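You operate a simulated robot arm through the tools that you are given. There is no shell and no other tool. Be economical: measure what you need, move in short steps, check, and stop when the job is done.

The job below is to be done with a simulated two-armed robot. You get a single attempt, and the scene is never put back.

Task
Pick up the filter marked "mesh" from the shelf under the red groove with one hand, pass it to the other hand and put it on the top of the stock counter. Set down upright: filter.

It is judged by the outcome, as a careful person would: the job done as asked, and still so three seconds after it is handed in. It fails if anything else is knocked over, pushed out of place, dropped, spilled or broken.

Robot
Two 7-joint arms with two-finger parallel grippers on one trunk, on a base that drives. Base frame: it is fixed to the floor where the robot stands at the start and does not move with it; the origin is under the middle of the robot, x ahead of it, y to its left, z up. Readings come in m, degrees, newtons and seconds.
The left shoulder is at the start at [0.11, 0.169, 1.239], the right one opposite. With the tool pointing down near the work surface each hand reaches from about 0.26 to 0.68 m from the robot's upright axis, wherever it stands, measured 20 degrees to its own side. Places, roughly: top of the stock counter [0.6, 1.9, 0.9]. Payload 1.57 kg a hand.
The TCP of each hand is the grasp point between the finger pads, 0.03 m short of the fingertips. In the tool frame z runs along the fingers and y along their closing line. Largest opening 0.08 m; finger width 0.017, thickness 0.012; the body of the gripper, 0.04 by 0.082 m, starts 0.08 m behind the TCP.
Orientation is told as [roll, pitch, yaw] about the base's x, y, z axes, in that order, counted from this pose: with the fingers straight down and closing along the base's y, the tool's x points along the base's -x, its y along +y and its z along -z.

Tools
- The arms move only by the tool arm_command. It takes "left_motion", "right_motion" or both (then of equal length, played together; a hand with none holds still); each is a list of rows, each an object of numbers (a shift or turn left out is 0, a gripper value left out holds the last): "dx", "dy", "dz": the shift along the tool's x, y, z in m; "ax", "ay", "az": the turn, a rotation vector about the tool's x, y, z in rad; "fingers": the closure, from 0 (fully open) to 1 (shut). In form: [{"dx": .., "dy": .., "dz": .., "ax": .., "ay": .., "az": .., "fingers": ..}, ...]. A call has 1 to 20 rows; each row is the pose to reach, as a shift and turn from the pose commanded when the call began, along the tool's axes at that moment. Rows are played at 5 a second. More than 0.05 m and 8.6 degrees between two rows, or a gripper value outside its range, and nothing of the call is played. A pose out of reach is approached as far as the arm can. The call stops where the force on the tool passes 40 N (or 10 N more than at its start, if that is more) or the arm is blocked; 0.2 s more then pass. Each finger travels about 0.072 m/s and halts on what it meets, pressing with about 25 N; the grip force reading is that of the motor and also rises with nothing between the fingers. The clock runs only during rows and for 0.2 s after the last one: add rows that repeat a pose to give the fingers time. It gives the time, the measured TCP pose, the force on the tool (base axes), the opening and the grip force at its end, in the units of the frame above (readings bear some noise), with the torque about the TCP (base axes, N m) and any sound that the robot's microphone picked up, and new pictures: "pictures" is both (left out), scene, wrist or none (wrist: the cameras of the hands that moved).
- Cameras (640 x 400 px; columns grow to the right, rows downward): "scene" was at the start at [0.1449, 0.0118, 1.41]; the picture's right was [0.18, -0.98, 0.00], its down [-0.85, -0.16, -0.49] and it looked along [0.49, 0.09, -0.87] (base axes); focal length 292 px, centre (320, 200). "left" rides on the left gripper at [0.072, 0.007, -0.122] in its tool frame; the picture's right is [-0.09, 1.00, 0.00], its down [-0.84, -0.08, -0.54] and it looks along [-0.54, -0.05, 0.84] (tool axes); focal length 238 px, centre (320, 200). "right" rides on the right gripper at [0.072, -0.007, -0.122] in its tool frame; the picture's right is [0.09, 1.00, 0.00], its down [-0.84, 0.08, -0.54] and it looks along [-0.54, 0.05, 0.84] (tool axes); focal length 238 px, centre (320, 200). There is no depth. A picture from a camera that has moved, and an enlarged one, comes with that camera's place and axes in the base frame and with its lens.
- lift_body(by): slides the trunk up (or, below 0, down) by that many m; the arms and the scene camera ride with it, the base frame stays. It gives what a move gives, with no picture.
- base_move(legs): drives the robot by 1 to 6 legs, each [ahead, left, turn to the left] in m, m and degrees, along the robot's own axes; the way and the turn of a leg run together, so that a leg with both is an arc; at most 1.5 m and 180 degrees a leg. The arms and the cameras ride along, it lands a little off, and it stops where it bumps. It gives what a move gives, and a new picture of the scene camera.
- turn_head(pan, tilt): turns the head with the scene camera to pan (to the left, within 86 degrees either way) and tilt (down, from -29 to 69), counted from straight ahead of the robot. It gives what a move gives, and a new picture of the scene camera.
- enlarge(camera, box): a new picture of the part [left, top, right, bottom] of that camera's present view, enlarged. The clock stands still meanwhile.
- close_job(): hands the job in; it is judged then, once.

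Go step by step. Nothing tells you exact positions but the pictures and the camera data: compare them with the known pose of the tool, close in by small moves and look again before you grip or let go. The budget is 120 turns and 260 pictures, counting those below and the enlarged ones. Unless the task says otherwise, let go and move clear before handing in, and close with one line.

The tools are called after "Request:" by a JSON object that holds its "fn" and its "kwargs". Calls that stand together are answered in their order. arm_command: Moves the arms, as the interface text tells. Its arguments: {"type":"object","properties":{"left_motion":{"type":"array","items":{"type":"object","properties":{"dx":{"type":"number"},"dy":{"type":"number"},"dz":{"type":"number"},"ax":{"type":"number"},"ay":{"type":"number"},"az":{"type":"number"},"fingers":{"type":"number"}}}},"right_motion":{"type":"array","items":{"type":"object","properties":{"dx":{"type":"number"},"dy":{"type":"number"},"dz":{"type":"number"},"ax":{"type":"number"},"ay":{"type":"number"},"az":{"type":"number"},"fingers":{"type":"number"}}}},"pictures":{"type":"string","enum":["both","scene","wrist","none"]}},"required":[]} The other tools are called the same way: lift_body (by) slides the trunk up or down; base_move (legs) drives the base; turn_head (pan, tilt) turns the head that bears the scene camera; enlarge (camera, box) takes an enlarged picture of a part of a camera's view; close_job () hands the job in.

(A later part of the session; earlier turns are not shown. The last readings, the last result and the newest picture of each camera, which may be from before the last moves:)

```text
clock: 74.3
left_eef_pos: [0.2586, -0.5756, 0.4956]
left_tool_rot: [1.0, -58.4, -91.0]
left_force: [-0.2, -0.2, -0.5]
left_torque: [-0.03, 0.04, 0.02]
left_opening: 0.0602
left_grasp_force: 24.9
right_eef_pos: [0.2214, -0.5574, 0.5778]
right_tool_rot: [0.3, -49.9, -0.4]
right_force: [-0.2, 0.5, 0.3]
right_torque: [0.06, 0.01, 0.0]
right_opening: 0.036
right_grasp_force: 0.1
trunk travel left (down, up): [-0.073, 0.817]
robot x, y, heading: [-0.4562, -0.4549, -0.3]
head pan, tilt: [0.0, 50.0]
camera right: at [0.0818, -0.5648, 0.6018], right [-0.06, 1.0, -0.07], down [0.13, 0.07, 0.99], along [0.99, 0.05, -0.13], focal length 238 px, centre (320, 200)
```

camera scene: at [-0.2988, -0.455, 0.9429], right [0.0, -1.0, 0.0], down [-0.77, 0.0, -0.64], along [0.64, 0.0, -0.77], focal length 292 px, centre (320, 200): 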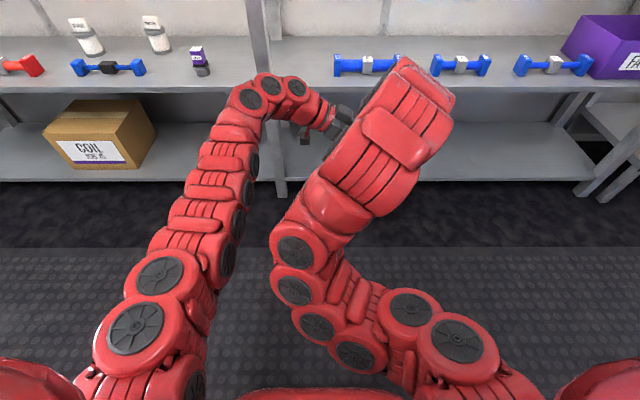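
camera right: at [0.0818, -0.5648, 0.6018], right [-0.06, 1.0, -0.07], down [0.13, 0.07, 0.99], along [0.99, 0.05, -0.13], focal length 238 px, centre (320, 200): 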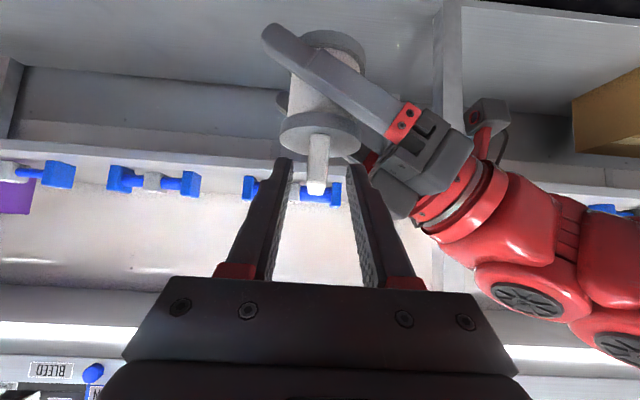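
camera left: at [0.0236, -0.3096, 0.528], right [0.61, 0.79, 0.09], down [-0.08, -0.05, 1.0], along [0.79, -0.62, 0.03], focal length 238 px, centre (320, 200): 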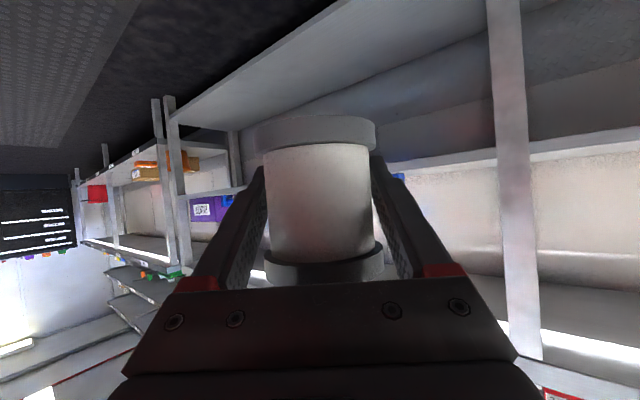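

Going well. I'll narrow the fingers slightly for clearance from the left palm and go the last ~2.8 cm.

Request:
{"fn": "arm_command", "kwargs": {"right_motion": [{"fingers": 0.63}, {"dx": 0.0, "dz": 0.01, "fingers": 0.63}, {"dx": -0.001, "dz": 0.02, "fingers": 0.63}, {"dx": -0.001, "dz": 0.028, "fingers": 0.63}, {"dx": -0.001, "dz": 0.028, "fingers": 0.63}], "pictures": "wrist"}}

```text
clock: 75.5
left_eef_pos: [0.2585, -0.5753, 0.495]
left_tool_rot: [0.9, -58.4, -91.0]
left_force: [0.8, 0.2, -4.2]
left_torque: [-0.15, 0.03, -0.04]
left_opening: 0.0606
left_grasp_force: 25.0
right_eef_pos: [0.2421, -0.5585, 0.5606]
right_tool_rot: [0.3, -49.8, -0.3]
right_force: [-0.4, 0.1, 2.9]
right_torque: [0.07, -0.03, -0.01]
right_opening: 0.0293
right_grasp_force: 0.0
trunk travel left (down, up): [-0.073, 0.817]
robot x, y, heading: [-0.4594, -0.4541, -0.1]
head pan, tilt: [0.0, 50.0]
camera right: at [0.1031, -0.5651, 0.5845], right [-0.06, 1.0, -0.07], down [0.13, 0.07, 0.99], along [0.99, 0.05, -0.13], focal length 238 px, centre (320, 200)
```

right: 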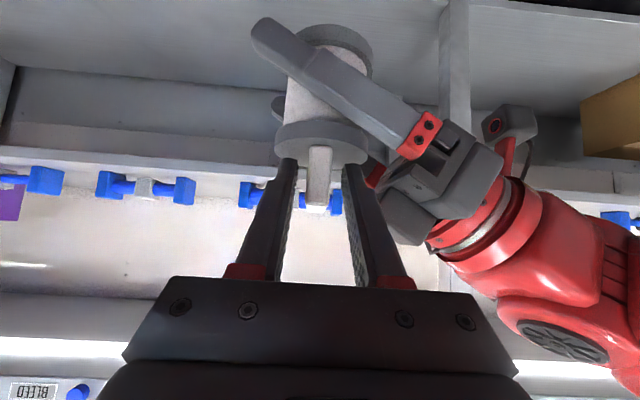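

The fingertips lightly touch the flange (3 N). I'll rise 4 mm, then close on the tag.

Request:
{"fn": "arm_command", "kwargs": {"right_motion": [{"dx": -0.003, "dz": -0.003, "fingers": 0.63}, {"dx": -0.003, "dz": -0.003, "fingers": 0.63}, {"dx": -0.003, "dz": -0.003, "fingers": 0.7}, {"dx": -0.003, "dz": -0.003, "fingers": 0.76}, {"dx": -0.003, "dz": -0.003, "fingers": 0.82}, {"dx": -0.003, "dz": -0.003, "fingers": 0.9}, {"dx": -0.003, "dz": -0.003, "fingers": 1.0}, {"dx": -0.003, "dz": -0.003, "fingers": 1.0}, {"dx": -0.003, "dz": -0.003, "fingers": 1.0}], "pictures": "wrist"}}

```text
clock: 77.5
left_eef_pos: [0.258, -0.5743, 0.4952]
left_tool_rot: [1.0, -58.4, -90.9]
left_force: [2.6, 4.2, -1.7]
left_torque: [-0.41, 0.01, -0.22]
left_opening: 0.0602
left_grasp_force: 24.9
right_eef_pos: [0.2415, -0.5579, 0.5658]
right_tool_rot: [0.2, -49.8, -0.3]
right_force: [-3.0, -5.1, 2.0]
right_torque: [0.1, 0.12, 0.18]
right_opening: 0.0135
right_grasp_force: 24.9
trunk travel left (down, up): [-0.073, 0.817]
robot x, y, heading: [-0.4546, -0.4557, -0.2]
head pan, tilt: [0.0, 50.0]
camera right: at [0.1028, -0.5644, 0.5891], right [-0.06, 1.0, -0.07], down [0.13, 0.07, 0.99], along [0.99, 0.05, -0.13], focal length 238 px, centre (320, 200)
```

right: 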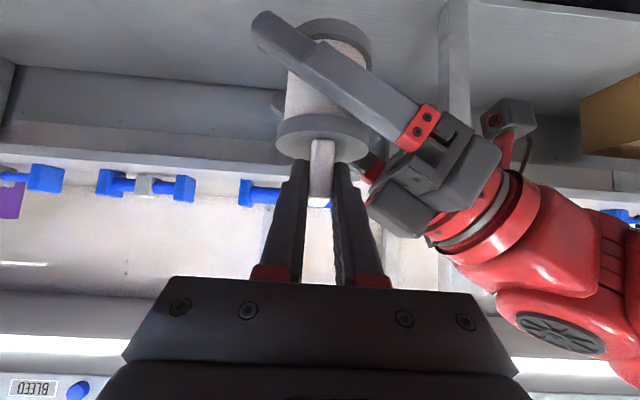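

The right hand has the tag (13.5 mm opening, 25 N). Now I'll open the left hand and check that the right one holds.

Request:
{"fn": "arm_command", "kwargs": {"left_motion": [{"fingers": 0.8}, {"fingers": 0.5}, {"fingers": 0.2}, {"fingers": 0.0}, {"fingers": 0.0}, {"fingers": 0.0}, {"fingers": 0.0}], "pictures": "none"}}

Request:
{"fn": "enlarge", "kwargs": {"camera": "right", "box": [0, 0, 640, 400]}}

Request:
{"fn": "enlarge", "kwargs": {"camera": "left", "box": [0, 0, 640, 400]}}

```text
clock: 79.1
left_eef_pos: [0.2584, -0.5749, 0.4953]
left_tool_rot: [0.9, -58.4, -91.0]
left_force: [-0.2, -0.1, 0.3]
left_torque: [0.02, 0.01, 0.02]
left_opening: 0.0801
left_grasp_force: 0.1
right_eef_pos: [0.242, -0.5575, 0.566]
right_tool_rot: [0.4, -49.8, -0.4]
right_force: [1.0, -0.6, 0.8]
right_torque: [-0.02, 0.0, -0.01]
right_opening: 0.0134
right_grasp_force: 25.2
trunk travel left (down, up): [-0.073, 0.817]
robot x, y, heading: [-0.4558, -0.4585, -0.1]
head pan, tilt: [0.0, 50.0]
```

```text
1.00 times, centred on (320, 200) of right (not enlarged: the box is as wide or as high as the picture)
camera zoom: at [0.1028, -0.5644, 0.589], right [-0.06, 1.0, -0.07], down [0.13, 0.07, 0.99], along [0.99, 0.05, -0.13], focal length 238 px, centre (320, 200)
```

zoom: 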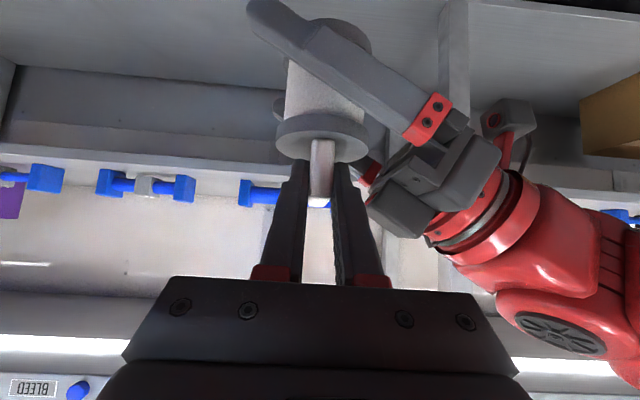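

```text
1.00 times, centred on (320, 200) of left (not enlarged: the box is as wide or as high as the picture)
camera zoom: at [0.2659, -0.433, 0.4986], right [0.99, -0.05, 0.09], down [-0.09, 0.02, 1.0], along [-0.05, -1.0, 0.02], focal length 238 px, centre (320, 200)
```

zoom: 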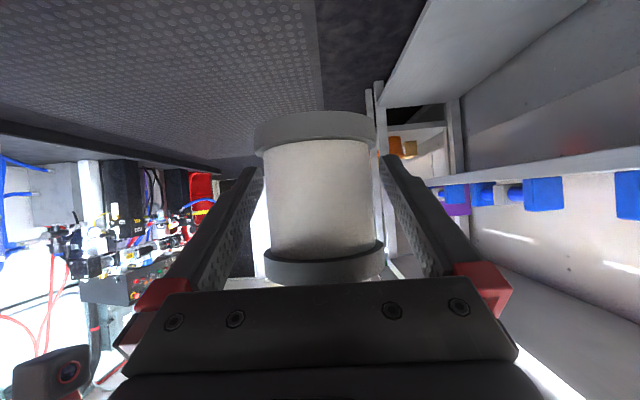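

The right hand holds it firmly. Retracting the left hand along its own axis.

Request:
{"fn": "arm_command", "kwargs": {"left_motion": [{"dz": -0.02}, {"dz": -0.04}, {"dz": -0.07}, {"dz": -0.1}, {"dz": -0.13}, {"dz": -0.16}, {"dz": -0.16}]}}

```text
clock: 80.7
left_eef_pos: [0.2584, -0.4392, 0.5785]
left_tool_rot: [1.0, -58.4, -91.0]
left_force: [-0.1, 0.0, 0.4]
left_torque: [0.01, 0.04, -0.01]
left_opening: 0.08
left_grasp_force: 0.1
right_eef_pos: [0.2418, -0.5583, 0.5646]
right_tool_rot: [0.3, -49.7, -0.3]
right_force: [-0.4, 0.3, 0.0]
right_torque: [-0.03, -0.02, 0.01]
right_opening: 0.0132
right_grasp_force: 25.2
trunk travel left (down, up): [-0.073, 0.817]
robot x, y, heading: [-0.4528, -0.4511, -0.2]
head pan, tilt: [0.0, 50.0]
camera scene: at [-0.2989, -0.455, 0.9429], right [0.0, -1.0, 0.0], down [-0.77, 0.0, -0.64], along [0.64, 0.0, -0.77], focal length 292 px, centre (320, 200)
camera left: at [0.2672, -0.2979, 0.5817], right [0.99, -0.05, 0.09], down [-0.09, 0.02, 1.0], along [-0.05, -1.0, 0.02], focal length 238 px, centre (320, 200)
```

scene: 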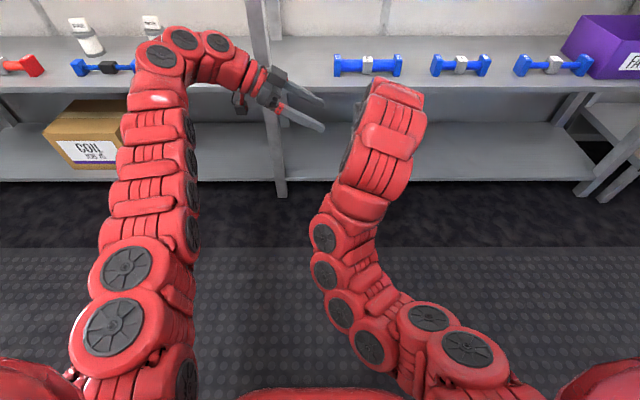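
left: 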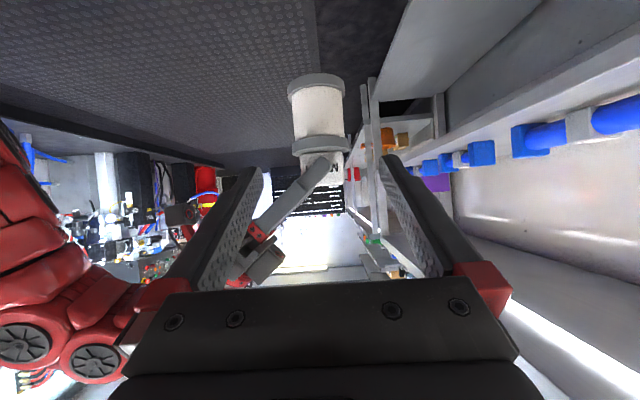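

Handoff complete: the left camera shows the filter hanging upright in the right hand. I'll draw the left arm back, raise the trunk, and look toward the stock counter.

Request:
{"fn": "arm_command", "kwargs": {"left_motion": [{"dx": 0.015, "dy": -0.017, "dz": -0.024}, {"dx": 0.03, "dy": -0.034, "dz": -0.048}, {"dx": 0.045, "dy": -0.051, "dz": -0.072}, {"dx": 0.06, "dy": -0.068, "dz": -0.096}, {"dx": 0.075, "dy": -0.085, "dz": -0.12}, {"dx": 0.09, "dy": -0.102, "dz": -0.145}, {"dx": 0.105, "dy": -0.12, "dz": -0.17}, {"dx": 0.105, "dy": -0.12, "dz": -0.17}], "pictures": "none"}}

Request:
{"fn": "base_move", "kwargs": {"legs": [[-0.15, 0, 0]]}}

Request:
{"fn": "lift_body", "kwargs": {"by": 0.4}}

Request:
{"fn": "lift_body", "kwargs": {"by": 0.15}}

Request:
{"fn": "turn_head", "kwargs": {"pan": 65, "tilt": 25}}

```text
clock: 82.5
left_eef_pos: [0.1401, -0.2408, 0.5798]
left_tool_rot: [1.1, -58.3, -91.2]
left_force: [0.4, -0.1, -0.1]
left_torque: [-0.04, 0.0, 0.02]
left_opening: 0.0799
left_grasp_force: 0.0
right_eef_pos: [0.2417, -0.5582, 0.5651]
right_tool_rot: [0.3, -49.8, -0.3]
right_force: [0.6, -0.3, 0.6]
right_torque: [-0.02, 0.02, 0.01]
right_opening: 0.0133
right_grasp_force: 25.2
trunk travel left (down, up): [-0.073, 0.817]
robot x, y, heading: [-0.4612, -0.4538, -0.0]
head pan, tilt: [0.0, 50.0]
```

```text
clock: 83.8
left_eef_pos: [-0.0071, -0.2408, 0.5787]
left_tool_rot: [1.0, -58.4, -91.1]
left_force: [0.1, 0.2, -0.1]
left_torque: [0.0, 0.0, -0.01]
left_opening: 0.0799
left_grasp_force: 0.1
right_eef_pos: [0.0952, -0.558, 0.5666]
right_tool_rot: [0.3, -49.8, -0.6]
right_force: [0.1, 0.4, 0.7]
right_torque: [0.02, 0.03, 0.0]
right_opening: 0.013
right_grasp_force: 25.3
trunk travel left (down, up): [-0.073, 0.817]
robot x, y, heading: [-0.5996, -0.4514, -0.2]
head pan, tilt: [0.0, 50.0]
camera scene: at [-0.4456, -0.4547, 0.943], right [0.0, -1.0, 0.0], down [-0.77, 0.0, -0.64], along [0.64, 0.0, -0.77], focal length 292 px, centre (320, 200)
```

scene: 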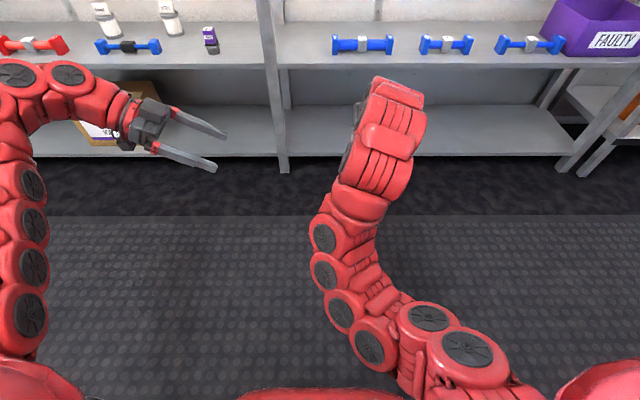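

```text
clock: 87.7
left_eef_pos: [-0.0085, -0.2399, 0.9793]
left_tool_rot: [0.9, -58.5, -91.1]
left_force: [0.1, 0.2, -0.8]
left_torque: [-0.03, 0.02, -0.04]
left_opening: 0.0796
left_grasp_force: 0.1
right_eef_pos: [0.0941, -0.5578, 0.9658]
right_tool_rot: [0.4, -49.8, -0.5]
right_force: [0.3, 0.5, 0.3]
right_torque: [0.03, 0.03, 0.03]
right_opening: 0.0135
right_grasp_force: 24.8
trunk travel left (down, up): [-0.473, 0.417]
robot x, y, heading: [-0.599, -0.4519, -0.0]
head pan, tilt: [0.0, 50.0]
```

```text
clock: 89.4
left_eef_pos: [-0.0075, -0.2402, 1.1294]
left_tool_rot: [1.0, -58.4, -91.0]
left_force: [0.7, 0.2, 0.1]
left_torque: [-0.02, 0.02, -0.01]
left_opening: 0.0802
left_grasp_force: 0.1
right_eef_pos: [0.0957, -0.5584, 1.1156]
right_tool_rot: [0.3, -49.7, -0.6]
right_force: [0.2, 0.3, -1.5]
right_torque: [0.01, 0.01, 0.01]
right_opening: 0.0134
right_grasp_force: 24.7
trunk travel left (down, up): [-0.623, 0.267]
robot x, y, heading: [-0.6041, -0.4517, -0.1]
head pan, tilt: [0.0, 50.0]
```

```text
clock: 90.8
left_eef_pos: [-0.007, -0.2389, 1.1296]
left_tool_rot: [1.0, -58.4, -91.2]
left_force: [0.0, 0.0, 0.2]
left_torque: [-0.03, -0.01, -0.01]
left_opening: 0.0799
left_grasp_force: 0.1
right_eef_pos: [0.095, -0.5576, 1.1163]
right_tool_rot: [0.3, -49.8, -0.5]
right_force: [0.4, -0.9, -0.7]
right_torque: [0.01, -0.02, 0.01]
right_opening: 0.0135
right_grasp_force: 25.1
trunk travel left (down, up): [-0.623, 0.267]
robot x, y, heading: [-0.6039, -0.4559, -0.4]
head pan, tilt: [65.0, 25.0]
camera scene: at [-0.483, -0.371, 1.5304], right [0.9, -0.43, 0.0], down [-0.18, -0.38, -0.91], along [0.39, 0.82, -0.42], focal length 292 px, centre (320, 200)
```

scene: 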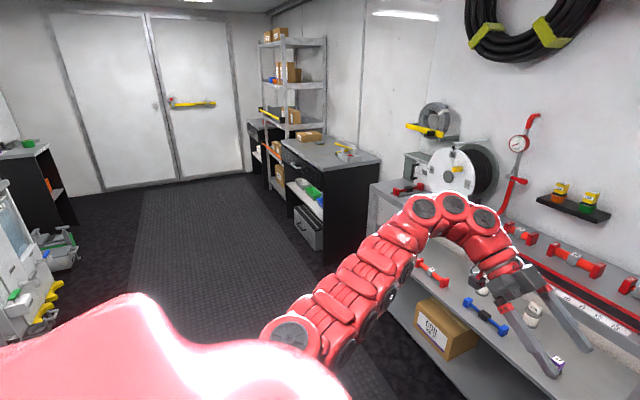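

The path to the counter is clear and the filter bottom is at about z 1.0. Strafing left in two stages.

Request:
{"fn": "base_move", "kwargs": {"legs": [[0, 1.2, 0], [0, 1.0, 0]]}}

Request:
{"fn": "turn_head", "kwargs": {"pan": 0, "tilt": 42}}

```text
clock: 101.6
left_eef_pos: [-0.0055, 1.9573, 1.1294]
left_tool_rot: [1.0, -58.5, -90.9]
left_force: [0.2, -0.6, 0.0]
left_torque: [-0.01, -0.01, -0.01]
left_opening: 0.0801
left_grasp_force: 0.1
right_eef_pos: [0.0968, 1.6408, 1.1156]
right_tool_rot: [0.2, -49.7, -0.1]
right_force: [-0.4, -0.8, -1.4]
right_torque: [-0.01, 0.0, -0.02]
right_opening: 0.0135
right_grasp_force: 24.8
trunk travel left (down, up): [-0.623, 0.267]
robot x, y, heading: [-0.5997, 1.7417, -0.1]
head pan, tilt: [65.0, 25.0]
camera scene: at [-0.4815, 1.8251, 1.5304], right [0.91, -0.42, 0.0], down [-0.18, -0.38, -0.91], along [0.38, 0.82, -0.42], focal length 292 px, centre (320, 200)
```

scene: 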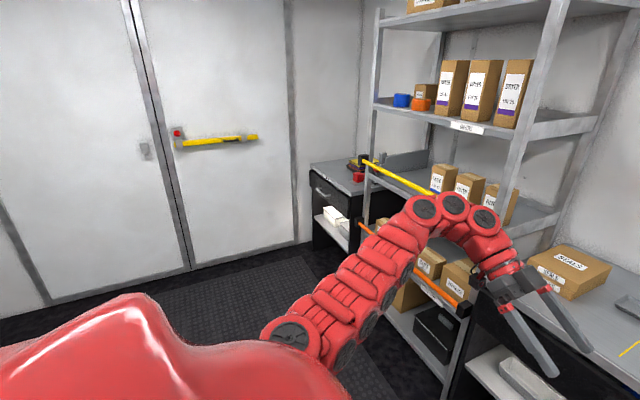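

```text
clock: 103.0
left_eef_pos: [-0.0052, 1.9579, 1.1296]
left_tool_rot: [1.0, -58.4, -90.8]
left_force: [0.5, -0.6, 0.0]
left_torque: [0.03, 0.02, 0.03]
left_opening: 0.0802
left_grasp_force: 0.0
right_eef_pos: [0.0977, 1.6401, 1.1157]
right_tool_rot: [0.4, -49.7, -0.3]
right_force: [0.3, 0.5, -0.5]
right_torque: [-0.01, 0.04, 0.0]
right_opening: 0.0134
right_grasp_force: 24.9
trunk travel left (down, up): [-0.623, 0.267]
robot x, y, heading: [-0.6003, 1.7434, -0.1]
head pan, tilt: [0.0, 42.0]
camera scene: at [-0.4368, 1.7415, 1.5042], right [0.0, -1.0, 0.0], down [-0.67, 0.0, -0.74], along [0.74, 0.0, -0.67], focal length 292 px, centre (320, 200)
```

scene: 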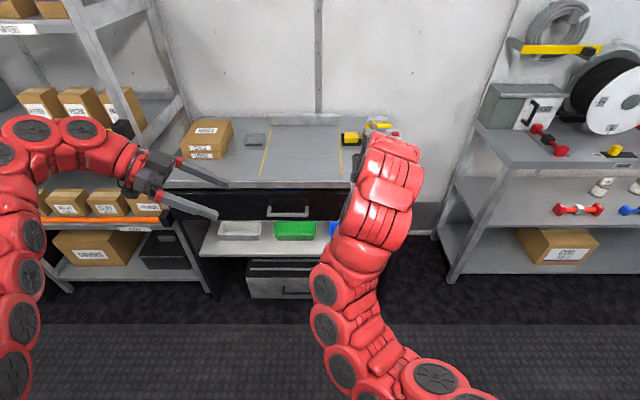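

The marked area of the stock counter in front of me is free. The left forearm sticks out toward the shelving, so I'll turn the left hand forward and in first.

Request:
{"fn": "arm_command", "kwargs": {"left_motion": [{"ax": -0.1, "az": -0.062, "dy": -0.006, "dx": -0.002, "dz": 0.003}, {"ax": -0.2, "az": -0.125, "dy": -0.012, "dx": -0.004, "dz": 0.006}, {"ax": -0.3, "az": -0.187, "dy": -0.018, "dx": -0.006, "dz": 0.01}, {"ax": -0.4, "az": -0.25, "dy": -0.025, "dx": -0.008, "dz": 0.013}, {"ax": -0.5, "az": -0.31, "dy": -0.031, "dx": -0.01, "dz": 0.016}, {"ax": -0.6, "az": -0.37, "dy": -0.037, "dx": -0.012, "dz": 0.02}, {"ax": -0.7, "az": -0.43, "dy": -0.044, "dx": -0.014, "dz": 0.023}, {"ax": -0.81, "az": -0.5, "dy": -0.05, "dx": -0.016, "dz": 0.026}, {"ax": -0.81, "az": -0.5, "dy": -0.05, "dx": -0.016, "dz": 0.026}], "pictures": "scene"}}

Request:
{"fn": "enlarge", "kwargs": {"camera": "scene", "box": [160, 90, 440, 260]}}

```text
clock: 105.0
left_eef_pos: [0.0702, 1.9948, 1.1954]
left_tool_rot: [0.2, -58.8, -35.7]
left_force: [-1.1, -0.3, -0.3]
left_torque: [0.02, -0.01, -0.01]
left_opening: 0.0801
left_grasp_force: 0.1
left hand out of reach, approached as far as the arm can: row 3, 4, 5, 6, 7, 8, 9
right_eef_pos: [0.0979, 1.6401, 1.1151]
right_tool_rot: [0.2, -49.7, -0.1]
right_force: [0.3, 0.1, -0.1]
right_torque: [0.0, -0.01, 0.01]
right_opening: 0.0133
right_grasp_force: 24.7
trunk travel left (down, up): [-0.623, 0.267]
robot x, y, heading: [-0.5966, 1.7412, 0.0]
head pan, tilt: [0.0, 42.0]
camera scene: at [-0.4371, 1.7418, 1.5042], right [0.0, -1.0, 0.0], down [-0.67, 0.0, -0.74], along [0.74, 0.0, -0.67], focal length 292 px, centre (320, 200)
```

scene: 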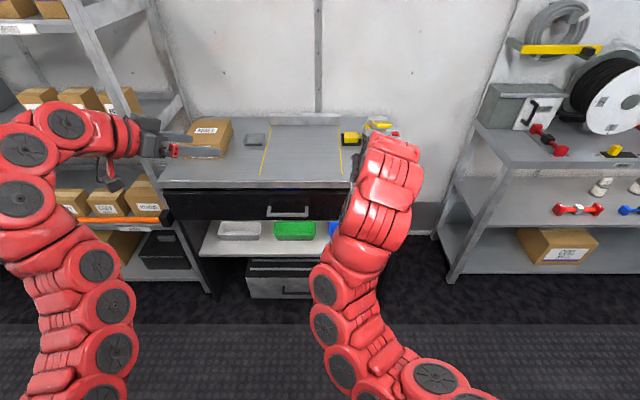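

```text
2.29 times, centred on (300, 175) of scene
camera zoom: at [-0.4371, 1.7418, 1.5042], right [0.0, -1.0, 0.0], down [-0.67, 0.0, -0.74], along [0.74, 0.0, -0.67], focal length 669 px, centre (366, 257)
```

zoom: 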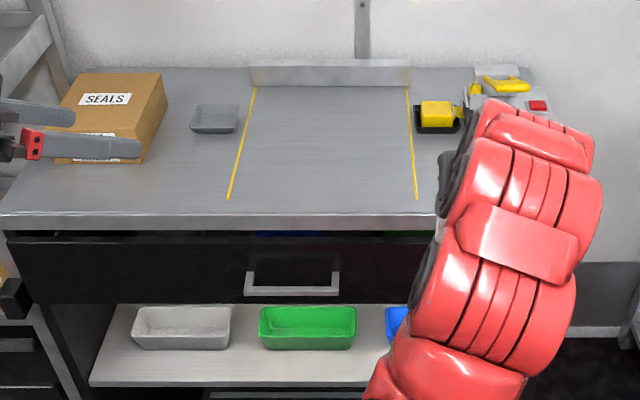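

The area between the yellow lines is free. I'll fold the left arm back down to its natural hanging pose so it stays off the counter and shelf.

Request:
{"fn": "arm_command", "kwargs": {"left_motion": [{"dx": 0.039, "dy": -0.0156, "dz": -0.002, "ax": -0.032, "ay": 0.099, "az": -0.057}, {"dx": 0.078, "dy": -0.031, "dz": -0.003, "ax": -0.064, "ay": 0.198, "az": -0.113}, {"dx": 0.117, "dy": -0.047, "dz": -0.005, "ax": -0.096, "ay": 0.297, "az": -0.17}, {"dx": 0.156, "dy": -0.062, "dz": -0.007, "ax": -0.128, "ay": 0.396, "az": -0.227}, {"dx": 0.195, "dy": -0.078, "dz": -0.008, "ax": -0.16, "ay": 0.495, "az": -0.283}, {"dx": 0.234, "dy": -0.094, "dz": -0.01, "ax": -0.191, "ay": 0.595, "az": -0.34}, {"dx": 0.273, "dy": -0.109, "dz": -0.012, "ax": -0.223, "ay": 0.694, "az": -0.397}, {"dx": 0.312, "dy": -0.125, "dz": -0.014, "ax": -0.255, "ay": 0.793, "az": -0.454}, {"dx": 0.351, "dy": -0.14, "dz": -0.015, "ax": -0.287, "ay": 0.892, "az": -0.51}, {"dx": 0.39, "dy": -0.156, "dz": -0.017, "ax": -0.319, "ay": 0.991, "az": -0.567}, {"dx": 0.39, "dy": -0.156, "dz": -0.017, "ax": -0.319, "ay": 0.991, "az": -0.567}], "pictures": "scene"}}

```text
clock: 107.4
left_eef_pos: [-0.1965, 1.9892, 0.8564]
left_tool_rot: [1.7, -0.4, -0.9]
left_force: [-0.2, 0.6, 0.4]
left_torque: [-0.02, 0.03, 0.03]
left_opening: 0.08
left_grasp_force: 0.0
left hand out of reach, approached as far as the arm can: row 1, 2, 3, 4, 5, 6, 7, 8, 9, 10, 11
right_eef_pos: [0.0986, 1.6407, 1.1147]
right_tool_rot: [0.2, -49.8, -0.2]
right_force: [0.4, 0.5, -2.0]
right_torque: [0.01, -0.01, -0.04]
right_opening: 0.0135
right_grasp_force: 25.0
trunk travel left (down, up): [-0.623, 0.267]
robot x, y, heading: [-0.6011, 1.7426, 0.0]
head pan, tilt: [0.0, 42.0]
camera scene: at [-0.4356, 1.7425, 1.504], right [0.0, -1.0, 0.0], down [-0.67, 0.0, -0.74], along [0.74, 0.0, -0.67], focal length 292 px, centre (320, 200)
```

scene: 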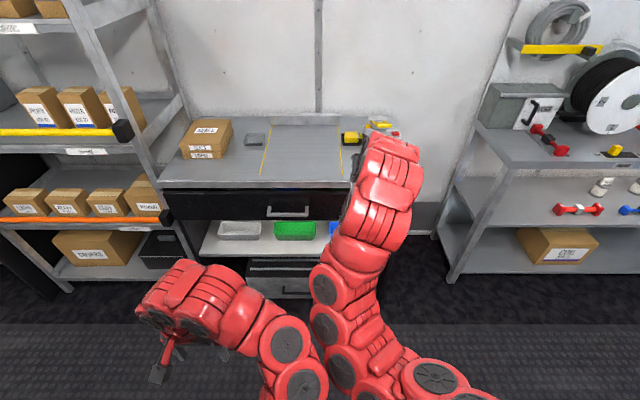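

Left arm is safely low. Now I'll shift left 0.14 m and forward 0.36 m, so the filter hangs above the free marked area.

Request:
{"fn": "base_move", "kwargs": {"legs": [[0, 0.14, 0], [0.36, 0, 0]]}}

Request:
{"fn": "enlarge", "kwargs": {"camera": "right", "box": [0, 0, 640, 400]}}

```text
clock: 110.6
left_eef_pos: [0.1669, 2.1241, 0.8576]
left_tool_rot: [1.8, -0.3, -1.6]
left_force: [0.6, -0.6, 0.4]
left_torque: [0.03, 0.02, 0.04]
left_opening: 0.0798
left_grasp_force: 0.0
right_eef_pos: [0.4566, 1.7717, 1.1144]
right_tool_rot: [0.3, -49.7, -1.0]
right_force: [0.7, 0.1, -1.2]
right_torque: [-0.01, 0.02, -0.01]
right_opening: 0.0133
right_grasp_force: 24.9
trunk travel left (down, up): [-0.623, 0.267]
robot x, y, heading: [-0.2416, 1.8828, -0.8]
head pan, tilt: [0.0, 42.0]
camera scene: at [-0.0769, 1.8795, 1.5041], right [-0.01, -1.0, 0.0], down [-0.67, 0.01, -0.74], along [0.74, -0.01, -0.67], focal length 292 px, centre (320, 200)
```

scene: 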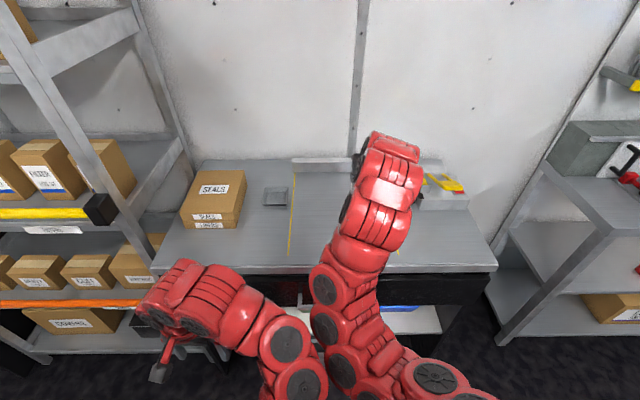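

```text
1.00 times, centred on (320, 200) of right (not enlarged: the box is as wide or as high as the picture)
camera zoom: at [0.3171, 1.7669, 1.1388], right [-0.05, 1.0, -0.07], down [0.13, 0.07, 0.99], along [0.99, 0.04, -0.13], focal length 238 px, centre (320, 200)
```

zoom: 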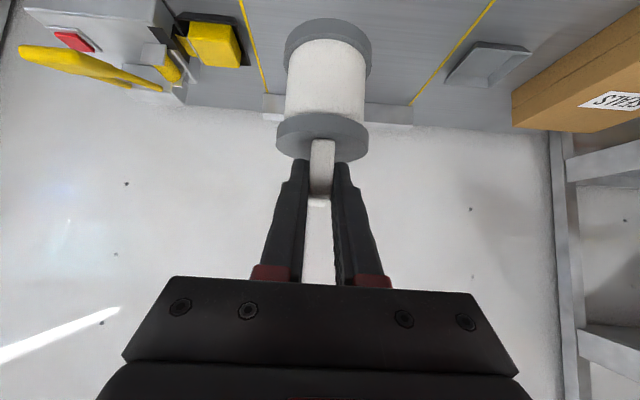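

The filter hangs over clear counter between the lines. I'll lower the trunk most of the way.

Request:
{"fn": "lift_body", "kwargs": {"by": -0.07}}

Request:
{"fn": "enlarge", "kwargs": {"camera": "right", "box": [160, 0, 480, 200]}}

```text
clock: 111.7
left_eef_pos: [0.1676, 2.1237, 0.7883]
left_tool_rot: [1.8, -0.3, -1.6]
left_force: [-0.5, 0.9, 1.2]
left_torque: [-0.02, 0.03, 0.0]
left_opening: 0.08
left_grasp_force: 0.1
right_eef_pos: [0.4557, 1.7721, 1.0461]
right_tool_rot: [0.3, -49.7, -1.0]
right_force: [-0.5, 0.3, -0.5]
right_torque: [0.0, 0.04, 0.0]
right_opening: 0.0133
right_grasp_force: 25.4
trunk travel left (down, up): [-0.553, 0.337]
robot x, y, heading: [-0.2436, 1.8782, -0.6]
head pan, tilt: [0.0, 42.0]
```

```text
2.00 times, centred on (320, 100) of right
camera zoom: at [0.3165, 1.7669, 1.0691], right [-0.05, 1.0, -0.07], down [0.13, 0.07, 0.99], along [0.99, 0.04, -0.13], focal length 477 px, centre (320, 400)
```

zoom: 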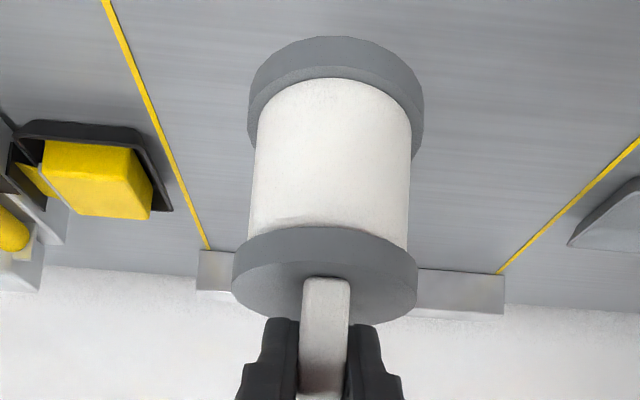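

The filter is upright with about 3 cm left. I'll lower in small trunk steps, watching the force.

Request:
{"fn": "lift_body", "kwargs": {"by": -0.015}}

Request:
{"fn": "lift_body", "kwargs": {"by": -0.008}}

Request:
{"fn": "enlarge", "kwargs": {"camera": "right", "box": [160, 0, 480, 200]}}

```text
clock: 112.3
left_eef_pos: [0.1672, 2.1236, 0.7735]
left_tool_rot: [1.8, -0.4, -1.7]
left_force: [0.2, -0.1, 0.7]
left_torque: [0.0, -0.02, 0.01]
left_opening: 0.0801
left_grasp_force: 0.0
right_eef_pos: [0.4563, 1.7722, 1.0302]
right_tool_rot: [0.2, -49.7, -0.9]
right_force: [0.9, -0.3, 0.2]
right_torque: [0.01, 0.0, 0.01]
right_opening: 0.0137
right_grasp_force: 25.1
trunk travel left (down, up): [-0.538, 0.352]
robot x, y, heading: [-0.2391, 1.8817, -0.6]
head pan, tilt: [0.0, 42.0]
```

```text
clock: 112.9
left_eef_pos: [0.1671, 2.1254, 0.7651]
left_tool_rot: [1.8, -0.3, -1.6]
left_force: [-0.6, -0.2, -0.5]
left_torque: [-0.01, -0.02, 0.03]
left_opening: 0.08
left_grasp_force: 0.0
right_eef_pos: [0.4548, 1.7727, 1.0219]
right_tool_rot: [0.3, -49.7, -1.0]
right_force: [0.4, 0.4, -0.6]
right_torque: [-0.03, 0.02, -0.02]
right_opening: 0.0136
right_grasp_force: 24.9
trunk travel left (down, up): [-0.53, 0.36]
robot x, y, heading: [-0.2421, 1.8838, -0.8]
head pan, tilt: [0.0, 42.0]
```

```text
2.00 times, centred on (320, 100) of right
camera zoom: at [0.3165, 1.767, 1.0461], right [-0.05, 1.0, -0.07], down [0.13, 0.07, 0.99], along [0.99, 0.04, -0.13], focal length 477 px, centre (320, 400)
```

zoom: 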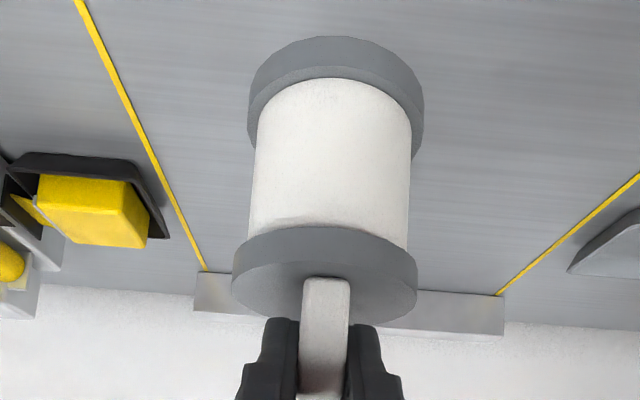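

No contact yet. Continuing in smaller steps.

Request:
{"fn": "lift_body", "kwargs": {"by": -0.006}}

Request:
{"fn": "lift_body", "kwargs": {"by": -0.004}}

```text
clock: 113.5
left_eef_pos: [0.1667, 2.1236, 0.7589]
left_tool_rot: [1.8, -0.4, -1.6]
left_force: [0.7, -0.4, 0.5]
left_torque: [0.07, -0.01, -0.01]
left_opening: 0.0799
left_grasp_force: 0.0
right_eef_pos: [0.456, 1.7726, 1.0163]
right_tool_rot: [0.4, -49.8, -0.9]
right_force: [-0.6, 0.6, -1.2]
right_torque: [0.04, 0.0, 0.01]
right_opening: 0.0132
right_grasp_force: 24.7
trunk travel left (down, up): [-0.524, 0.366]
robot x, y, heading: [-0.2406, 1.8825, -0.7]
head pan, tilt: [0.0, 42.0]
```

```text
clock: 114.0
left_eef_pos: [0.1663, 2.1236, 0.7554]
left_tool_rot: [1.8, -0.4, -1.6]
left_force: [0.2, 1.2, 0.3]
left_torque: [0.03, 0.01, 0.02]
left_opening: 0.0801
left_grasp_force: 0.0
right_eef_pos: [0.4556, 1.773, 1.0127]
right_tool_rot: [0.2, -49.7, -0.9]
right_force: [-0.2, -0.6, -0.5]
right_torque: [0.01, -0.01, -0.04]
right_opening: 0.0133
right_grasp_force: 24.4
trunk travel left (down, up): [-0.52, 0.37]
robot x, y, heading: [-0.242, 1.8798, -0.7]
head pan, tilt: [0.0, 42.0]
```

Still free. Continuing down.

Request:
{"fn": "lift_body", "kwargs": {"by": -0.004}}

Request:
{"fn": "lift_body", "kwargs": {"by": -0.004}}

Request:
{"fn": "enlarge", "kwargs": {"camera": "right", "box": [160, 0, 480, 200]}}

```text
clock: 114.5
left_eef_pos: [0.1675, 2.1236, 0.7512]
left_tool_rot: [1.8, -0.3, -1.7]
left_force: [0.8, -0.7, -0.8]
left_torque: [-0.01, -0.02, 0.02]
left_opening: 0.08
left_grasp_force: 0.1
right_eef_pos: [0.4561, 1.7722, 1.0088]
right_tool_rot: [0.3, -49.7, -0.9]
right_force: [0.6, 0.7, -1.1]
right_torque: [-0.01, 0.0, 0.01]
right_opening: 0.0133
right_grasp_force: 25.1
trunk travel left (down, up): [-0.516, 0.374]
robot x, y, heading: [-0.2442, 1.8834, -0.6]
head pan, tilt: [0.0, 42.0]
```

```text
clock: 115.1
left_eef_pos: [0.1678, 2.1234, 0.7473]
left_tool_rot: [1.8, -0.5, -1.6]
left_force: [0.4, -0.6, -0.6]
left_torque: [0.0, 0.0, 0.01]
left_opening: 0.0801
left_grasp_force: 0.2
right_eef_pos: [0.4558, 1.7722, 1.0042]
right_tool_rot: [0.3, -49.6, -0.9]
right_force: [0.6, -0.3, -0.6]
right_torque: [0.0, 0.01, 0.01]
right_opening: 0.0131
right_grasp_force: 24.7
trunk travel left (down, up): [-0.512, 0.378]
robot x, y, heading: [-0.237, 1.8851, -0.6]
head pan, tilt: [0.0, 42.0]
```

```text
2.00 times, centred on (320, 100) of right
camera zoom: at [0.3166, 1.7669, 1.028], right [-0.05, 1.0, -0.07], down [0.13, 0.07, 0.99], along [0.99, 0.04, -0.13], focal length 477 px, centre (320, 400)
```

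zoom: 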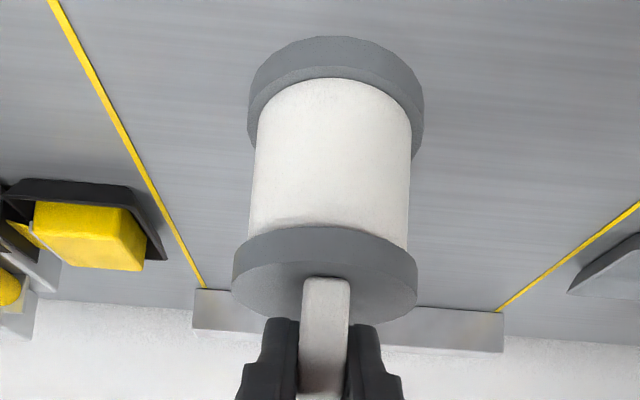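

Parallax puts the counter nearer to z≈0.86–0.87, so there are still 2–3 cm to go. Continuing.

Request:
{"fn": "lift_body", "kwargs": {"by": -0.008}}

Request:
{"fn": "lift_body", "kwargs": {"by": -0.004}}

Request:
{"fn": "lift_body", "kwargs": {"by": -0.004}}

```text
clock: 115.6
left_eef_pos: [0.1668, 2.1247, 0.7391]
left_tool_rot: [1.8, -0.4, -1.6]
left_force: [-0.9, -0.1, 0.6]
left_torque: [-0.04, 0.02, 0.0]
left_opening: 0.0797
left_grasp_force: 0.1
right_eef_pos: [0.4559, 1.7719, 0.9956]
right_tool_rot: [0.1, -49.7, -0.9]
right_force: [-0.3, -0.7, -0.9]
right_torque: [0.0, 0.0, -0.01]
right_opening: 0.0135
right_grasp_force: 24.9
trunk travel left (down, up): [-0.504, 0.386]
robot x, y, heading: [-0.2392, 1.8823, -0.8]
head pan, tilt: [0.0, 42.0]
```

```text
clock: 116.2
left_eef_pos: [0.1676, 2.1236, 0.7349]
left_tool_rot: [1.8, -0.4, -1.7]
left_force: [-1.1, 0.9, 0.5]
left_torque: [0.01, 0.02, 0.01]
left_opening: 0.0797
left_grasp_force: 0.0
right_eef_pos: [0.4557, 1.7721, 0.9933]
right_tool_rot: [0.1, -49.7, -0.9]
right_force: [-0.9, 0.1, -0.4]
right_torque: [0.01, 0.05, 0.0]
right_opening: 0.0132
right_grasp_force: 25.1
trunk travel left (down, up): [-0.5, 0.39]
robot x, y, heading: [-0.2442, 1.8784, -0.6]
head pan, tilt: [0.0, 42.0]
```

```text
clock: 116.7
left_eef_pos: [0.167, 2.1247, 0.7316]
left_tool_rot: [1.9, -0.4, -1.6]
left_force: [0.4, -0.1, -0.1]
left_torque: [0.01, 0.0, 0.0]
left_opening: 0.0801
left_grasp_force: 0.0
right_eef_pos: [0.4562, 1.7727, 0.9876]
right_tool_rot: [0.3, -49.7, -0.9]
right_force: [-0.4, 0.4, -0.3]
right_torque: [0.03, 0.01, -0.01]
right_opening: 0.0132
right_grasp_force: 24.9
trunk travel left (down, up): [-0.496, 0.394]
robot x, y, heading: [-0.2423, 1.8791, -0.6]
head pan, tilt: [0.0, 42.0]
```

Request:
{"fn": "lift_body", "kwargs": {"by": -0.004}}

Request:
{"fn": "lift_body", "kwargs": {"by": -0.003}}

Request:
{"fn": "enlarge", "kwargs": {"camera": "right", "box": [160, 0, 480, 200]}}

```text
clock: 117.2
left_eef_pos: [0.1679, 2.1238, 0.7266]
left_tool_rot: [1.8, -0.4, -1.7]
left_force: [0.5, -0.4, 0.4]
left_torque: [0.03, 0.0, 0.06]
left_opening: 0.0799
left_grasp_force: 0.1
right_eef_pos: [0.4555, 1.7733, 0.9829]
right_tool_rot: [0.2, -49.7, -0.9]
right_force: [-0.3, 0.3, -0.7]
right_torque: [-0.01, -0.01, 0.03]
right_opening: 0.0133
right_grasp_force: 24.5
trunk travel left (down, up): [-0.492, 0.398]
robot x, y, heading: [-0.2409, 1.8841, -0.7]
head pan, tilt: [0.0, 42.0]
```

```text
clock: 117.7
left_eef_pos: [0.1664, 2.1249, 0.7246]
left_tool_rot: [1.8, -0.3, -1.6]
left_force: [0.4, -0.5, -1.3]
left_torque: [0.01, 0.01, -0.05]
left_opening: 0.0799
left_grasp_force: 0.0
right_eef_pos: [0.4568, 1.7719, 0.9827]
right_tool_rot: [0.3, -49.7, -0.8]
right_force: [-0.5, 0.2, -0.9]
right_torque: [0.0, 0.0, 0.03]
right_opening: 0.0134
right_grasp_force: 24.5
trunk travel left (down, up): [-0.489, 0.401]
robot x, y, heading: [-0.2436, 1.8797, -0.6]
head pan, tilt: [0.0, 42.0]
```

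```text
2.00 times, centred on (320, 100) of right
camera zoom: at [0.3166, 1.7669, 1.005], right [-0.05, 1.0, -0.07], down [0.13, 0.07, 0.99], along [0.99, 0.04, -0.13], focal length 477 px, centre (320, 400)
```

zoom: 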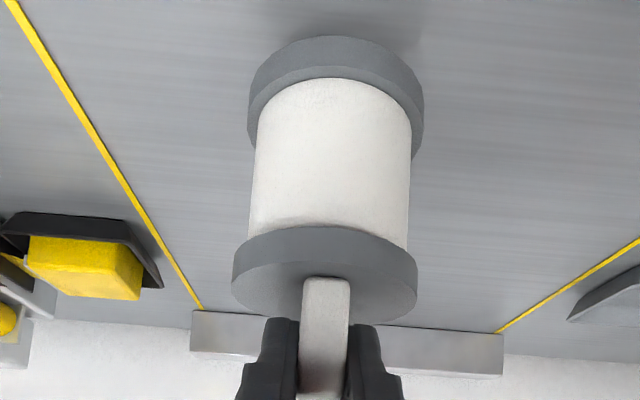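

A contact shadow is starting to appear under the base, so it's close. I'll keep going with 3 mm steps.

Request:
{"fn": "lift_body", "kwargs": {"by": -0.003}}

Request:
{"fn": "lift_body", "kwargs": {"by": -0.003}}

Request:
{"fn": "enlarge", "kwargs": {"camera": "right", "box": [160, 0, 480, 200]}}

```text
clock: 118.3
left_eef_pos: [0.1678, 2.1231, 0.7212]
left_tool_rot: [1.9, -0.4, -1.6]
left_force: [-0.6, -0.6, 1.0]
left_torque: [0.02, -0.01, -0.01]
left_opening: 0.08
left_grasp_force: 0.0
right_eef_pos: [0.4553, 1.7732, 0.978]
right_tool_rot: [0.3, -49.8, -0.9]
right_force: [0.1, 0.1, -0.8]
right_torque: [0.0, 0.03, 0.02]
right_opening: 0.0135
right_grasp_force: 25.0
trunk travel left (down, up): [-0.486, 0.404]
robot x, y, heading: [-0.2437, 1.8814, -0.6]
head pan, tilt: [0.0, 42.0]
```

```text
clock: 118.8
left_eef_pos: [0.1673, 2.1239, 0.7172]
left_tool_rot: [1.8, -0.4, -1.6]
left_force: [0.4, 1.3, 0.3]
left_torque: [0.01, 0.01, 0.05]
left_opening: 0.0799
left_grasp_force: 0.0
right_eef_pos: [0.4546, 1.7731, 0.9744]
right_tool_rot: [0.2, -49.7, -0.9]
right_force: [-0.8, -0.5, -1.7]
right_torque: [-0.01, 0.04, -0.01]
right_opening: 0.0134
right_grasp_force: 24.7
trunk travel left (down, up): [-0.483, 0.407]
robot x, y, heading: [-0.242, 1.8821, -0.7]
head pan, tilt: [0.0, 42.0]
```

```text
2.00 times, centred on (320, 100) of right
camera zoom: at [0.3166, 1.767, 0.999], right [-0.05, 1.0, -0.07], down [0.13, 0.07, 0.99], along [0.99, 0.04, -0.13], focal length 477 px, centre (320, 400)
```

zoom: 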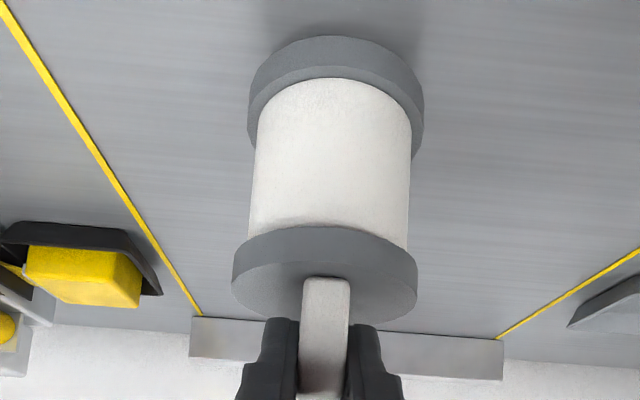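

Request:
{"fn": "lift_body", "kwargs": {"by": -0.003}}

Request:
{"fn": "lift_body", "kwargs": {"by": -0.003}}

Request:
{"fn": "lift_body", "kwargs": {"by": -0.002}}

Request:
{"fn": "enlarge", "kwargs": {"camera": "right", "box": [160, 0, 480, 200]}}

```text
clock: 119.3
left_eef_pos: [0.1676, 2.1244, 0.7156]
left_tool_rot: [1.8, -0.4, -1.6]
left_force: [0.4, 0.5, 0.9]
left_torque: [-0.01, 0.0, -0.01]
left_opening: 0.0803
left_grasp_force: 0.1
right_eef_pos: [0.4558, 1.771, 0.974]
right_tool_rot: [0.2, -49.7, -0.9]
right_force: [1.1, 0.2, 0.1]
right_torque: [0.01, 0.03, 0.0]
right_opening: 0.0136
right_grasp_force: 24.9
trunk travel left (down, up): [-0.48, 0.41]
robot x, y, heading: [-0.2412, 1.8835, -0.5]
head pan, tilt: [0.0, 42.0]
```

```text
clock: 119.8
left_eef_pos: [0.1674, 2.1238, 0.7128]
left_tool_rot: [1.9, -0.4, -1.6]
left_force: [0.5, 0.8, 0.5]
left_torque: [0.0, 0.02, 0.02]
left_opening: 0.08
left_grasp_force: 0.0
right_eef_pos: [0.4555, 1.7722, 0.9699]
right_tool_rot: [0.2, -49.7, -0.9]
right_force: [0.4, -0.8, 0.1]
right_torque: [0.01, -0.02, -0.05]
right_opening: 0.0135
right_grasp_force: 25.9
trunk travel left (down, up): [-0.477, 0.413]
robot x, y, heading: [-0.2424, 1.8812, -0.4]
head pan, tilt: [0.0, 42.0]
```

```text
clock: 120.3
left_eef_pos: [0.1664, 2.1237, 0.7111]
left_tool_rot: [1.8, -0.4, -1.6]
left_force: [-0.7, -0.1, 0.6]
left_torque: [-0.02, 0.0, 0.01]
left_opening: 0.0801
left_grasp_force: 0.1
right_eef_pos: [0.456, 1.7722, 0.9677]
right_tool_rot: [0.3, -49.7, -0.9]
right_force: [-0.5, 0.5, -0.5]
right_torque: [-0.02, -0.03, -0.01]
right_opening: 0.0137
right_grasp_force: 24.9
trunk travel left (down, up): [-0.475, 0.415]
robot x, y, heading: [-0.2412, 1.8826, -0.3]
head pan, tilt: [0.0, 42.0]
```

```text
2.00 times, centred on (320, 100) of right
camera zoom: at [0.3166, 1.767, 0.9909], right [-0.05, 1.0, -0.07], down [0.13, 0.07, 0.99], along [0.99, 0.04, -0.13], focal length 477 px, centre (320, 400)
```

zoom: 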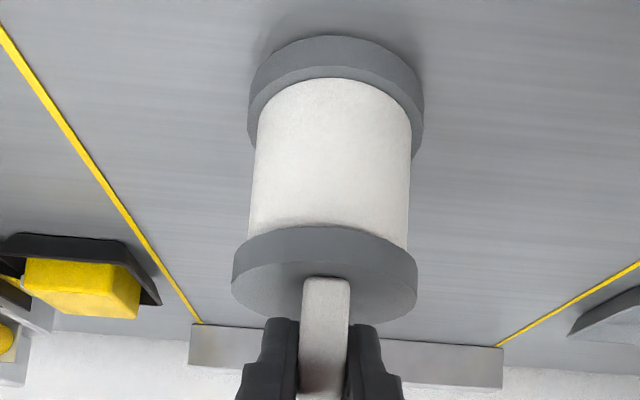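

Request:
{"fn": "lift_body", "kwargs": {"by": -0.003}}

Request:
{"fn": "lift_body", "kwargs": {"by": -0.002}}

Request:
{"fn": "lift_body", "kwargs": {"by": -0.002}}

Request:
{"fn": "enlarge", "kwargs": {"camera": "right", "box": [160, 0, 480, 200]}}

```text
clock: 120.9
left_eef_pos: [0.1674, 2.1244, 0.708]
left_tool_rot: [1.8, -0.4, -1.5]
left_force: [-0.1, 0.5, 0.2]
left_torque: [-0.02, -0.02, 0.0]
left_opening: 0.08
left_grasp_force: 0.0
right_eef_pos: [0.4558, 1.7719, 0.9653]
right_tool_rot: [0.2, -49.7, -1.0]
right_force: [-0.3, -0.6, -1.3]
right_torque: [0.0, 0.0, -0.03]
right_opening: 0.0134
right_grasp_force: 25.4
trunk travel left (down, up): [-0.472, 0.418]
robot x, y, heading: [-0.2407, 1.8845, -0.6]
head pan, tilt: [0.0, 42.0]
```

```text
clock: 121.4
left_eef_pos: [0.1673, 2.1238, 0.705]
left_tool_rot: [1.8, -0.3, -1.6]
left_force: [-0.4, -0.2, -0.6]
left_torque: [0.0, -0.02, 0.0]
left_opening: 0.08
left_grasp_force: 0.1
right_eef_pos: [0.4557, 1.7719, 0.9617]
right_tool_rot: [0.3, -49.7, -0.8]
right_force: [0.4, 0.7, -0.9]
right_torque: [0.0, 0.05, 0.0]
right_opening: 0.0134
right_grasp_force: 24.8
trunk travel left (down, up): [-0.47, 0.42]
robot x, y, heading: [-0.2387, 1.884, -0.5]
head pan, tilt: [0.0, 42.0]
```

```text
clock: 121.9
left_eef_pos: [0.1669, 2.1227, 0.7037]
left_tool_rot: [1.8, -0.4, -1.6]
left_force: [0.1, -0.4, 0.1]
left_torque: [0.01, 0.02, -0.03]
left_opening: 0.0802
left_grasp_force: 0.1
right_eef_pos: [0.4543, 1.7723, 0.9613]
right_tool_rot: [0.3, -49.8, -0.9]
right_force: [-0.3, 0.0, 1.7]
right_torque: [-0.02, 0.02, -0.02]
right_opening: 0.0136
right_grasp_force: 25.2
trunk travel left (down, up): [-0.468, 0.422]
robot x, y, heading: [-0.2424, 1.8845, -0.7]
head pan, tilt: [0.0, 42.0]
```

```text
2.00 times, centred on (320, 100) of right
camera zoom: at [0.3166, 1.767, 0.9842], right [-0.05, 1.0, -0.07], down [0.13, 0.07, 0.99], along [0.99, 0.04, -0.13], focal length 477 px, centre (320, 400)
```

zoom: 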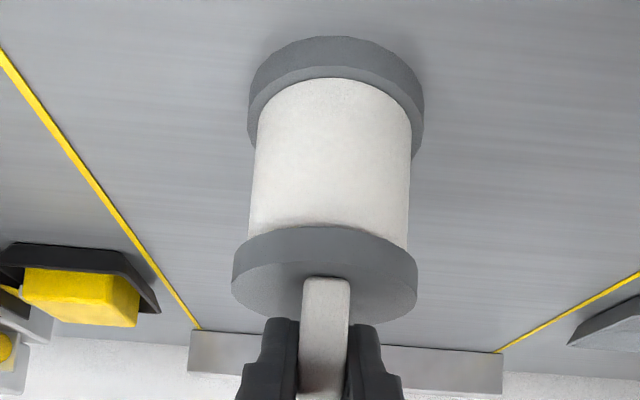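

The force reads +1.7 N, possibly first contact. Two more 1.5 mm steps to confirm.

Request:
{"fn": "lift_body", "kwargs": {"by": -0.0015}}

Request:
{"fn": "lift_body", "kwargs": {"by": -0.0015}}

```text
clock: 122.4
left_eef_pos: [0.166, 2.1238, 0.7021]
left_tool_rot: [1.8, -0.4, -1.6]
left_force: [-0.6, -0.1, 0.2]
left_torque: [0.02, -0.02, 0.01]
left_opening: 0.0801
left_grasp_force: 0.0
right_eef_pos: [0.455, 1.772, 0.9625]
right_tool_rot: [0.2, -49.9, -0.9]
right_force: [2.2, -0.1, 11.7]
right_torque: [-0.01, -0.12, -0.06]
right_opening: 0.0131
right_grasp_force: 25.0
trunk travel left (down, up): [-0.467, 0.423]
robot x, y, heading: [-0.2398, 1.8811, -0.8]
head pan, tilt: [0.0, 42.0]
```

```text
clock: 122.9
left_eef_pos: [0.1664, 2.124, 0.7016]
left_tool_rot: [1.7, -0.4, -1.6]
left_force: [0.7, 0.0, 0.4]
left_torque: [-0.02, -0.03, -0.02]
left_opening: 0.0799
left_grasp_force: 0.1
right_eef_pos: [0.4548, 1.7718, 0.9601]
right_tool_rot: [0.2, -50.0, -0.9]
right_force: [3.8, -0.3, 18.7]
right_torque: [-0.03, -0.13, -0.02]
right_opening: 0.0138
right_grasp_force: 25.1
trunk travel left (down, up): [-0.465, 0.425]
robot x, y, heading: [-0.2395, 1.8781, -0.7]
head pan, tilt: [0.0, 42.0]
```

Firm contact at 19 N. I'll ease up 2 mm to relieve it, then open slowly.

Request:
{"fn": "lift_body", "kwargs": {"by": 0.002}}

Request:
{"fn": "arm_command", "kwargs": {"right_motion": [{"fingers": 0.85}, {"fingers": 0.8}, {"fingers": 0.75}, {"fingers": 0.65}, {"fingers": 0.6}, {"fingers": 0.6}], "pictures": "wrist"}}

```text
clock: 123.4
left_eef_pos: [0.1658, 2.1239, 0.7022]
left_tool_rot: [1.7, -0.4, -1.6]
left_force: [-0.4, 0.1, 1.1]
left_torque: [-0.01, -0.01, 0.0]
left_opening: 0.08
left_grasp_force: 0.1
right_eef_pos: [0.4549, 1.7726, 0.9596]
right_tool_rot: [0.2, -49.7, -0.8]
right_force: [2.5, -1.2, 10.9]
right_torque: [0.0, -0.09, 0.01]
right_opening: 0.0134
right_grasp_force: 24.6
trunk travel left (down, up): [-0.467, 0.423]
robot x, y, heading: [-0.2411, 1.8813, -0.6]
head pan, tilt: [0.0, 42.0]
```

```text
clock: 124.8
left_eef_pos: [0.1663, 2.1235, 0.7024]
left_tool_rot: [1.8, -0.4, -1.6]
left_force: [0.5, 0.6, 0.3]
left_torque: [0.02, 0.04, -0.02]
left_opening: 0.0798
left_grasp_force: 0.0
right_eef_pos: [0.456, 1.7731, 0.9596]
right_tool_rot: [0.2, -49.7, -1.0]
right_force: [-0.2, -1.2, 0.1]
right_torque: [0.02, 0.02, -0.01]
right_opening: 0.0319
right_grasp_force: 0.2
trunk travel left (down, up): [-0.467, 0.423]
robot x, y, heading: [-0.243, 1.8816, -0.3]
head pan, tilt: [0.0, 42.0]
camera right: at [0.3166, 1.767, 0.983], right [-0.05, 1.0, -0.07], down [0.13, 0.07, 0.99], along [0.99, 0.04, -0.13], focal length 238 px, centre (320, 200)
```

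right: 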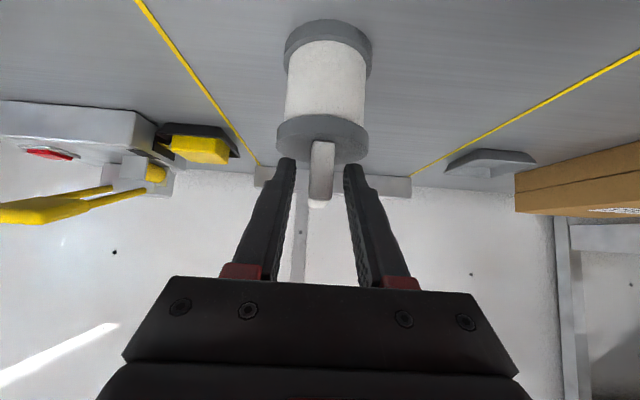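

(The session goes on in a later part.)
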